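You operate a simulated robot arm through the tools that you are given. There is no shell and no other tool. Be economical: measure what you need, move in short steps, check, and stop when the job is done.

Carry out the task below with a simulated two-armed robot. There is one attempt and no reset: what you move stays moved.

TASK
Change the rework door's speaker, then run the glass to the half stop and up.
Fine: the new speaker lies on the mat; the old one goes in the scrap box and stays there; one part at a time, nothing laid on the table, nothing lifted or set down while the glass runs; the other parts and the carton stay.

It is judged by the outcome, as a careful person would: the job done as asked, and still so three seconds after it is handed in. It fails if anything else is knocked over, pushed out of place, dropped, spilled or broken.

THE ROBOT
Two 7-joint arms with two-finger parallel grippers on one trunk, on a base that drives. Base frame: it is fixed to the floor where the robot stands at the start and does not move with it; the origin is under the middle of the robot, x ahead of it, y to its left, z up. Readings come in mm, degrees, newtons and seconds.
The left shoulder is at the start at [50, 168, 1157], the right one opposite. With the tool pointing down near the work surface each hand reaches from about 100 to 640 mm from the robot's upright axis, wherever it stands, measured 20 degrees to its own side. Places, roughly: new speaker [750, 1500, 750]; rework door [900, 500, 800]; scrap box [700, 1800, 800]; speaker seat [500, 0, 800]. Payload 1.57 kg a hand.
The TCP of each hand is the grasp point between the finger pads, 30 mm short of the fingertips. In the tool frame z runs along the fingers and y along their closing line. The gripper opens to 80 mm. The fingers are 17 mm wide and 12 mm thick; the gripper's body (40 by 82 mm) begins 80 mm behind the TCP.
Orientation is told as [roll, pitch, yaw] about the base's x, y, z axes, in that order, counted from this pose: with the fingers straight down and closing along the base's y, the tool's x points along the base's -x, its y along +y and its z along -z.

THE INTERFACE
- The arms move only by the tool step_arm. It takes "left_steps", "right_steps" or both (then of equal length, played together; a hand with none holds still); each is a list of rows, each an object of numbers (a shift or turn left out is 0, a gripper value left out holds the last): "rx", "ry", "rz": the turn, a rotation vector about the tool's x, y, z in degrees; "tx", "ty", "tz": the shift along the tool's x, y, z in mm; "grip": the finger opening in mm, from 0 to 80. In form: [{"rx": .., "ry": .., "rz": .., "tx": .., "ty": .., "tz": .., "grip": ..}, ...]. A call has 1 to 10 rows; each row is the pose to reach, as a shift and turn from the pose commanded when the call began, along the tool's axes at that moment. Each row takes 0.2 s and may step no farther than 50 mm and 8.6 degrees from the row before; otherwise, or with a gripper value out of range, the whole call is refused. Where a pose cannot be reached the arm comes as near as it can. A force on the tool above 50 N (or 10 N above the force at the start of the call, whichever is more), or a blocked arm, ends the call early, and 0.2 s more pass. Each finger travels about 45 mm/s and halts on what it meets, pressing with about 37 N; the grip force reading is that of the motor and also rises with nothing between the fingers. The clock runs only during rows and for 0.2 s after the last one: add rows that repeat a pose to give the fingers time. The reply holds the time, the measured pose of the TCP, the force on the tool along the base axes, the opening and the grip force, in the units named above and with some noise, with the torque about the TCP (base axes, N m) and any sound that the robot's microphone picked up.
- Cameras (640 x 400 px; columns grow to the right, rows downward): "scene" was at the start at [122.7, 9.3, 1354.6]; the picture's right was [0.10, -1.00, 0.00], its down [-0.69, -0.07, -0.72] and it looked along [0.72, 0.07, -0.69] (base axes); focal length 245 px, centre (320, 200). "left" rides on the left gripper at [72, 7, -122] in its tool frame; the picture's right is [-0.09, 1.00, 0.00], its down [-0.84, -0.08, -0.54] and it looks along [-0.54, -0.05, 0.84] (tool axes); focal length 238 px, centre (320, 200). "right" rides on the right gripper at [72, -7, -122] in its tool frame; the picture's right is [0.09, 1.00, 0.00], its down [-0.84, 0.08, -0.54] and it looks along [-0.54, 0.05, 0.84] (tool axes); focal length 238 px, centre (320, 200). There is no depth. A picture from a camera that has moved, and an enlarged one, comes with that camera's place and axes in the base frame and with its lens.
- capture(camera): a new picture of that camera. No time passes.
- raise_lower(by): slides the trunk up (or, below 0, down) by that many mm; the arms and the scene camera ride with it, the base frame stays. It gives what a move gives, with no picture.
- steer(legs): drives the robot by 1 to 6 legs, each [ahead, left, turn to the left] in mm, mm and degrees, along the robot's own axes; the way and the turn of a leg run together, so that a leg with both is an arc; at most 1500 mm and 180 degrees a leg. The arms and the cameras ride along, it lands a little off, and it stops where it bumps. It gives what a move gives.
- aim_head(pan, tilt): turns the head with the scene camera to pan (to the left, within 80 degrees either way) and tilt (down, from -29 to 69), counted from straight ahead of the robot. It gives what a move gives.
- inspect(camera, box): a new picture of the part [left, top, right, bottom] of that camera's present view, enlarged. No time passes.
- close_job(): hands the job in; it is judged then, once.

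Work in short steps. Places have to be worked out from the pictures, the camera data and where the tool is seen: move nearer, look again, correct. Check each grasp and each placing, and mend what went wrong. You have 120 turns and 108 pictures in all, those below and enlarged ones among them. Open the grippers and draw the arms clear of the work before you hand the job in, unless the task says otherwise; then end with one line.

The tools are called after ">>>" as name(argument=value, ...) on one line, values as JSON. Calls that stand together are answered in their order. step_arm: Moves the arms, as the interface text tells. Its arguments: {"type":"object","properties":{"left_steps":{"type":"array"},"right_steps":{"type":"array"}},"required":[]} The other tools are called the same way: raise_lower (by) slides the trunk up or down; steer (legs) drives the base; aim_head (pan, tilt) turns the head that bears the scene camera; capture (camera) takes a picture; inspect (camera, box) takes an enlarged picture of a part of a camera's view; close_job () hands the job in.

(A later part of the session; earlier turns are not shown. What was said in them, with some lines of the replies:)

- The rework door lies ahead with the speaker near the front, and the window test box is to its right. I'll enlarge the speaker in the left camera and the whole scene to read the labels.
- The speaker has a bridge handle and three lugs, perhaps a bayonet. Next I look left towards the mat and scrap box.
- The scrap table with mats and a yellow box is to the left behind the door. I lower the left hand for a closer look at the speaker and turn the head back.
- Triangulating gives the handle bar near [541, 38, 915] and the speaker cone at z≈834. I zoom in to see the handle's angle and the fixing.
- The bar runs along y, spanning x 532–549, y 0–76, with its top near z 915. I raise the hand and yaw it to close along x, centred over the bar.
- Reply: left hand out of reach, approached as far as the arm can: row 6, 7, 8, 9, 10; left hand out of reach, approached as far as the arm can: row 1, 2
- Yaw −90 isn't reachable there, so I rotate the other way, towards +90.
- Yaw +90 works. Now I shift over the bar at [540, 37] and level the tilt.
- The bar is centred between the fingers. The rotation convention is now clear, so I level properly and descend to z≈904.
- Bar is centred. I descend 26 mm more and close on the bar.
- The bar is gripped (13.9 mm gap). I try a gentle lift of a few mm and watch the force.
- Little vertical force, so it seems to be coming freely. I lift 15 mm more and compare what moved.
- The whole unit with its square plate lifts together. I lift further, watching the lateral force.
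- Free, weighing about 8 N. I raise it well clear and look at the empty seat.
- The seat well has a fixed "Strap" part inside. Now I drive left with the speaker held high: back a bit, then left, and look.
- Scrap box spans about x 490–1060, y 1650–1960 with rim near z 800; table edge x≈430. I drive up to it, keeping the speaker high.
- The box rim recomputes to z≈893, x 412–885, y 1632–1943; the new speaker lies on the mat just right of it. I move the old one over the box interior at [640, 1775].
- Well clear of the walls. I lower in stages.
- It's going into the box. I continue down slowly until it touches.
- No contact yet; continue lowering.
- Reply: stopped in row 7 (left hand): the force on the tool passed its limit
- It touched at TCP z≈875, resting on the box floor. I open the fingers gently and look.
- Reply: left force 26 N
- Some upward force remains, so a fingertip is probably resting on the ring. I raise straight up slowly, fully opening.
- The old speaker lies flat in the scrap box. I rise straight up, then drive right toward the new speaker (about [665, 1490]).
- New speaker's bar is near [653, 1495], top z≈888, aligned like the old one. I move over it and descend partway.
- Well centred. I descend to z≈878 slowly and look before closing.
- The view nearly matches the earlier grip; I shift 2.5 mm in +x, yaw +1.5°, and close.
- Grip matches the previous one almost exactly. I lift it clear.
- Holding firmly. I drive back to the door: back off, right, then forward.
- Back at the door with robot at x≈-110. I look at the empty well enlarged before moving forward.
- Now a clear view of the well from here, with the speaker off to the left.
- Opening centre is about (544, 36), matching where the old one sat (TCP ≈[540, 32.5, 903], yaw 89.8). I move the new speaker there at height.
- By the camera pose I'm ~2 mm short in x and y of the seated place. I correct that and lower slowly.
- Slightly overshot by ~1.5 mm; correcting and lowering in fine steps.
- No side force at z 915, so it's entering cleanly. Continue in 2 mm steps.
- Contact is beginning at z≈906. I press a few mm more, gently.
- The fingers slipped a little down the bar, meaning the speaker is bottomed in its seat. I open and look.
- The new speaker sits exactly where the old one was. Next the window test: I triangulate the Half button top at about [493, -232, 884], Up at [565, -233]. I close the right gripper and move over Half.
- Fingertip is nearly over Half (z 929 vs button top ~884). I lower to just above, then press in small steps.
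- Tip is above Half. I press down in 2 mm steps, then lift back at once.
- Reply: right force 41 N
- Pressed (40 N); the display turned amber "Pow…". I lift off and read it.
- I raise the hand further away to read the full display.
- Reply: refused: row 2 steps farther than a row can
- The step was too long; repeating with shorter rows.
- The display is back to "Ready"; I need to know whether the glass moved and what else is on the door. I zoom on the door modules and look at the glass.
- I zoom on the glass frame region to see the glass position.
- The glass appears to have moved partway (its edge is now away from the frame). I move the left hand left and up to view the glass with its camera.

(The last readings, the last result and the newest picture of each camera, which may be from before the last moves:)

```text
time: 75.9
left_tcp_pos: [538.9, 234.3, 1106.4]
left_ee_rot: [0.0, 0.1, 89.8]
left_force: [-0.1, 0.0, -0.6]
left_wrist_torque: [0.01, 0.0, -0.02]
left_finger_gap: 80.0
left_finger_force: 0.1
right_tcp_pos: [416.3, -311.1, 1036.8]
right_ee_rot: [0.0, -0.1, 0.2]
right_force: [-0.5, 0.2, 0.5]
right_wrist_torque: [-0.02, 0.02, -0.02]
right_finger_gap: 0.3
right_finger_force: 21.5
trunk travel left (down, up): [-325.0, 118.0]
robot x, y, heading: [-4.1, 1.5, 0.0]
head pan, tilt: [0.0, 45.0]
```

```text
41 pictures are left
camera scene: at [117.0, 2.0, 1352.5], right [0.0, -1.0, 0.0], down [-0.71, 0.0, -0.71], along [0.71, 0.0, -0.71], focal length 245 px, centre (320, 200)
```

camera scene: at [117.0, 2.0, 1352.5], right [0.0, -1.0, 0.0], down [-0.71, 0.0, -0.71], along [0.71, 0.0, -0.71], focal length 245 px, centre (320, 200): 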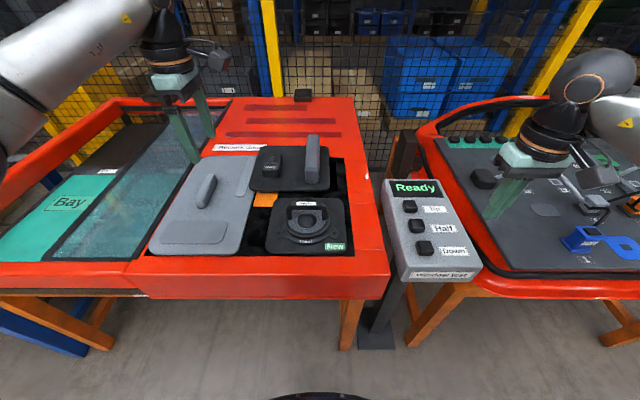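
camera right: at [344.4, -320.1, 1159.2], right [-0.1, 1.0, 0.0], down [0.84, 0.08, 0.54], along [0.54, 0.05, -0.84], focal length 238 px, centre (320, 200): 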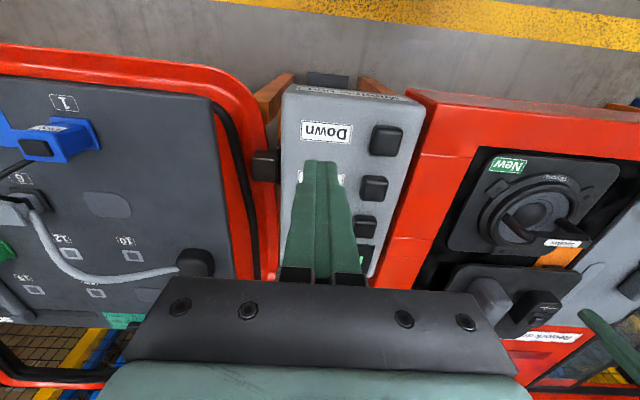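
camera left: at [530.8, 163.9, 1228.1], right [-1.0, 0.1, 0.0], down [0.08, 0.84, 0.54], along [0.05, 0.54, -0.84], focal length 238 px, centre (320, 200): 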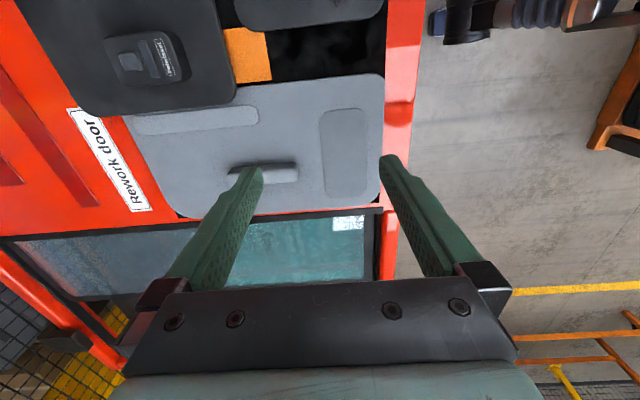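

The glass edge now sits about mid-opening ("Bay" uncovered). I zoom to verify it's at a half stop mark.

>>> inspect(camera="scene", box=[0, 80, 260, 280])

```text
2.00 times, centred on (130, 180) of scene
camera zoom: at [117.0, 2.0, 1352.5], right [0.0, -1.0, 0.0], down [-0.71, 0.0, -0.71], along [0.71, 0.0, -0.71], focal length 490 px, centre (700, 240)
```

zoom: 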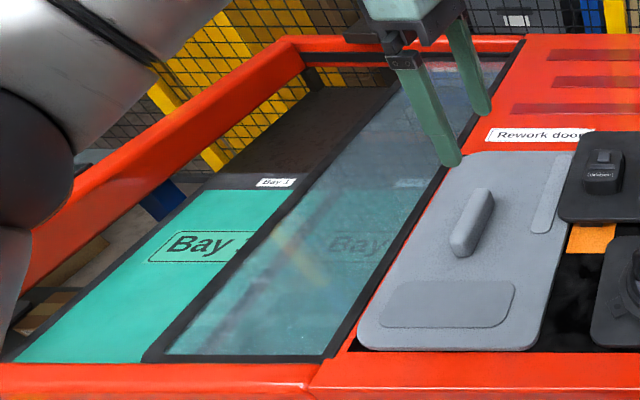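

Glass is at the half stop and the display is Ready. Now I move the right fingertip over Up ([563, -232]).

>>> step_arm(right_steps=[{"tx": -36, "ty": 20}, {"tx": -72, "ty": 40}, {"tx": -108, "ty": 60}, {"tx": -146, "ty": 79}, {"tx": -146, "ty": 79, "tz": 40}, {"tx": -146, "ty": 79, "tz": 80}, {"tx": -146, "ty": 79, "tz": 110}])

>>> inspect(camera="scene", box=[360, 150, 500, 290])

>>> capture(camera="right")

```text
time: 77.5
left_tcp_pos: [538.0, 234.3, 1106.2]
left_ee_rot: [0.2, 0.1, 89.8]
left_force: [0.7, 0.2, -0.8]
left_wrist_torque: [-0.03, 0.01, 0.0]
left_finger_gap: 79.8
left_finger_force: 0.1
right_tcp_pos: [562.6, -232.4, 928.7]
right_ee_rot: [0.0, -0.1, 0.1]
right_force: [0.0, -0.9, 0.2]
right_wrist_torque: [0.0, 0.0, -0.02]
right_finger_gap: 0.0
right_finger_force: 21.3
trunk travel left (down, up): [-325.0, 118.0]
robot x, y, heading: [-4.2, 1.7, 0.1]
head pan, tilt: [0.0, 45.0]
```

```text
2.86 times, centred on (430, 220) of scene
camera zoom: at [117.1, 1.7, 1352.5], right [0.0, -1.0, 0.0], down [-0.71, 0.0, -0.71], along [0.71, 0.0, -0.71], focal length 700 px, centre (6, 143)
```

zoom: 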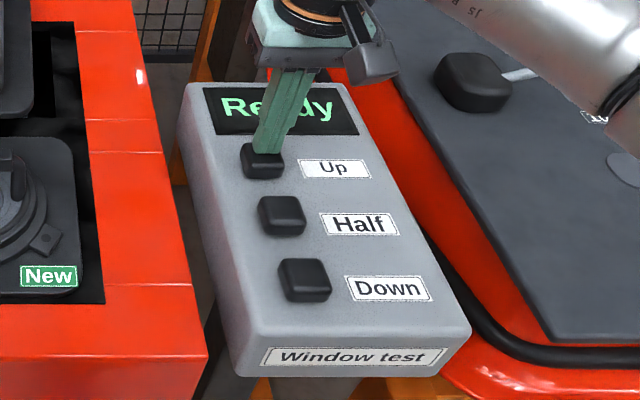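

```text
38 pictures are left
camera right: at [490.4, -241.1, 1049.7], right [-0.09, 1.0, 0.0], down [0.84, 0.08, 0.54], along [0.54, 0.05, -0.84], focal length 238 px, centre (320, 200)
```

right: 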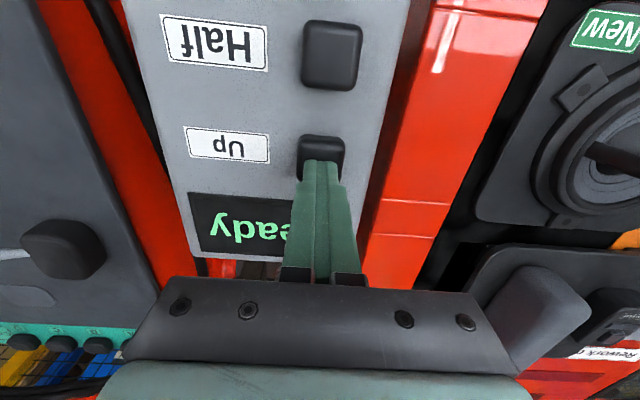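

Aligned as before. I press Up with the same depth.

>>> step_arm(right_steps=[{"tz": 5}, {"tz": 9}, {"tz": 12}, {"tz": 14}, {"tz": 16}, {"tz": 18}, {"tz": 20}])

>>> inspect(camera="scene", box=[360, 150, 500, 290])

>>> step_arm(right_steps=[{"tz": -15}, {"tz": -40}, {"tz": -70, "ty": -35}, {"tz": -100, "ty": -75}])

>>> capture(camera="scene")

```text
time: 79.1
left_tcp_pos: [535.4, 235.5, 1108.5]
left_ee_rot: [-0.3, 0.2, 89.8]
left_force: [-1.0, 0.0, -0.1]
left_wrist_torque: [-0.01, 0.03, 0.03]
left_finger_gap: 80.0
left_finger_force: 0.0
right_tcp_pos: [561.2, -233.1, 916.1]
right_ee_rot: [0.2, -0.9, 0.1]
right_force: [-0.4, -8.7, 41.2]
right_wrist_torque: [-0.28, 0.15, 0.18]
right_finger_gap: 0.0
right_finger_force: 21.5
trunk travel left (down, up): [-325.0, 118.0]
robot x, y, heading: [-3.7, 0.5, 0.0]
head pan, tilt: [0.0, 45.0]
```

```text
2.86 times, centred on (430, 220) of scene
camera zoom: at [112.9, 2.7, 1353.2], right [0.0, -1.0, 0.0], down [-0.7, 0.0, -0.71], along [0.71, 0.0, -0.7], focal length 700 px, centre (6, 143)
```

zoom: 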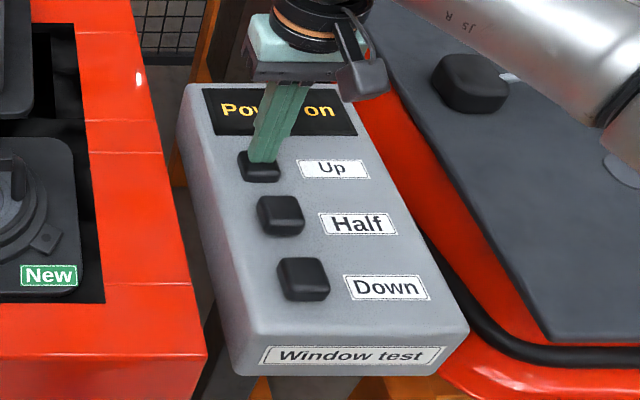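

```text
time: 80.1
left_tcp_pos: [538.6, 233.6, 1106.3]
left_ee_rot: [0.0, 0.2, 89.7]
left_force: [-1.1, 0.2, 0.7]
left_wrist_torque: [0.02, 0.02, -0.02]
left_finger_gap: 80.1
left_finger_force: 0.0
right_tcp_pos: [558.1, -307.3, 1007.4]
right_ee_rot: [0.0, 0.0, 0.2]
right_force: [-0.4, 0.0, 0.2]
right_wrist_torque: [0.0, 0.02, -0.03]
right_finger_gap: 0.0
right_finger_force: 21.1
trunk travel left (down, up): [-325.0, 118.0]
robot x, y, heading: [-2.7, 2.7, 0.2]
head pan, tilt: [0.0, 45.0]
```

```text
36 pictures are left
camera scene: at [116.6, 1.7, 1352.4], right [0.0, -1.0, 0.0], down [-0.71, 0.0, -0.71], along [0.71, 0.0, -0.71], focal length 245 px, centre (320, 200)
```

scene: 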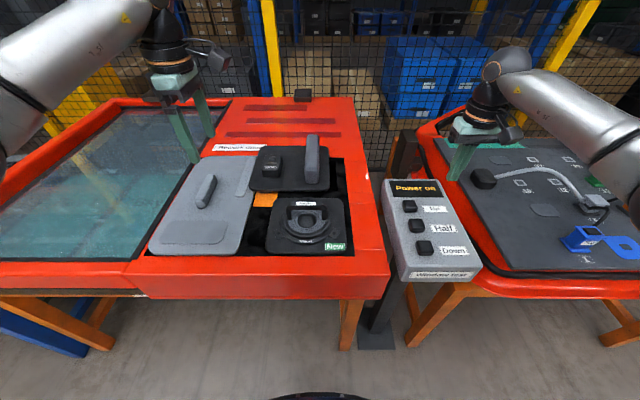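

"Power on" just means running; the glass is already up. I retract both arms and wait for Ready, then verify.

>>> step_arm(right_steps=[{"tx": 30, "tz": -30}, {"tx": 60, "tz": -60}, {"tx": 90, "tz": -90, "grip": 40}, {"tx": 90, "tz": -90, "grip": 80}, {"tx": 90, "tz": -90, "grip": 80}], left_steps=[{"ty": 30}, {"ty": 60}, {"ty": 90}, {"ty": 90}, {"ty": 90}])

>>> capture(camera="scene")

>>> inspect(camera="scene", box=[240, 150, 480, 300])

>>> aim_head(pan=70, tilt=30)

>>> capture(camera="scene")

```text
time: 81.3
left_tcp_pos: [447.6, 235.2, 1107.5]
left_ee_rot: [0.1, 0.2, 89.8]
left_force: [0.6, 0.7, 0.2]
left_wrist_torque: [0.0, -0.01, -0.02]
left_finger_gap: 79.8
left_finger_force: 0.0
right_tcp_pos: [470.6, -306.3, 1098.5]
right_ee_rot: [-0.1, -0.1, 0.1]
right_force: [-0.8, -0.1, -0.4]
right_wrist_torque: [-0.01, -0.04, 0.0]
right_finger_gap: 66.0
right_finger_force: 0.0
trunk travel left (down, up): [-325.0, 118.0]
robot x, y, heading: [-4.2, -0.1, 0.2]
head pan, tilt: [0.0, 45.0]
```

```text
35 pictures are left
camera scene: at [116.8, 2.0, 1352.5], right [0.0, -1.0, 0.0], down [-0.71, 0.0, -0.71], along [0.71, 0.0, -0.71], focal length 245 px, centre (320, 200)
```

scene: 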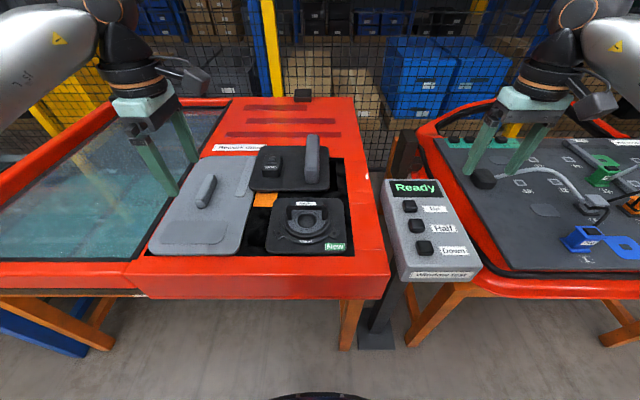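

```text
2.67 times, centred on (360, 225) of scene
camera zoom: at [116.8, 2.0, 1352.5], right [0.0, -1.0, 0.0], down [-0.71, 0.0, -0.71], along [0.71, 0.0, -0.71], focal length 653 px, centre (213, 133)
```

zoom: 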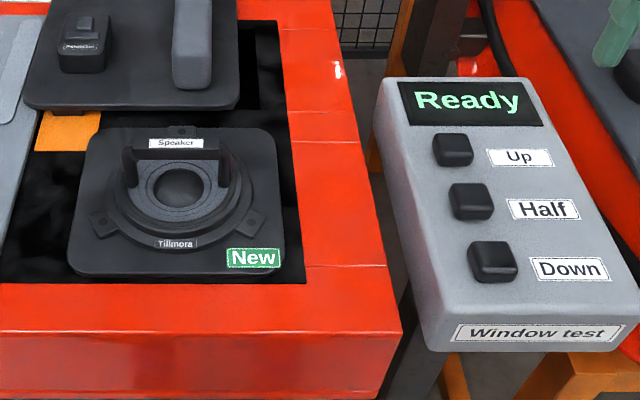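

```text
time: 82.7
left_tcp_pos: [449.4, 236.4, 1107.0]
left_ee_rot: [-0.1, 0.1, 89.9]
left_force: [0.6, 0.1, 0.1]
left_wrist_torque: [0.02, -0.02, -0.01]
left_finger_gap: 80.0
left_finger_force: 0.0
right_tcp_pos: [470.4, -306.1, 1096.7]
right_ee_rot: [0.0, -0.2, 0.1]
right_force: [0.2, -0.4, 0.5]
right_wrist_torque: [-0.04, -0.01, 0.01]
right_finger_gap: 80.0
right_finger_force: 0.1
trunk travel left (down, up): [-325.0, 118.0]
robot x, y, heading: [-8.0, 0.0, 0.2]
head pan, tilt: [70.0, 30.0]
```

```text
33 pictures are left
camera scene: at [66.4, 86.7, 1375.1], right [0.94, -0.34, 0.0], down [-0.17, -0.47, -0.87], along [0.29, 0.81, -0.5], focal length 245 px, centre (320, 200)
```

scene: 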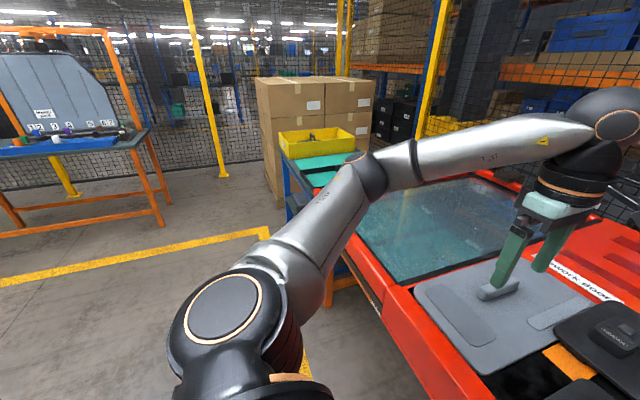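

The new speaker is seated, the old one is in the scrap box, the glass is fully up, the display reads Ready, and both grippers are open and clear. I hand it in.

>>> close_job()

```text
The job is handed in.
```

The rework door has its new speaker seated, the old one is in the scrap box, and the glass was run to the half stop and back up, with the display reading Ready at hand-in.
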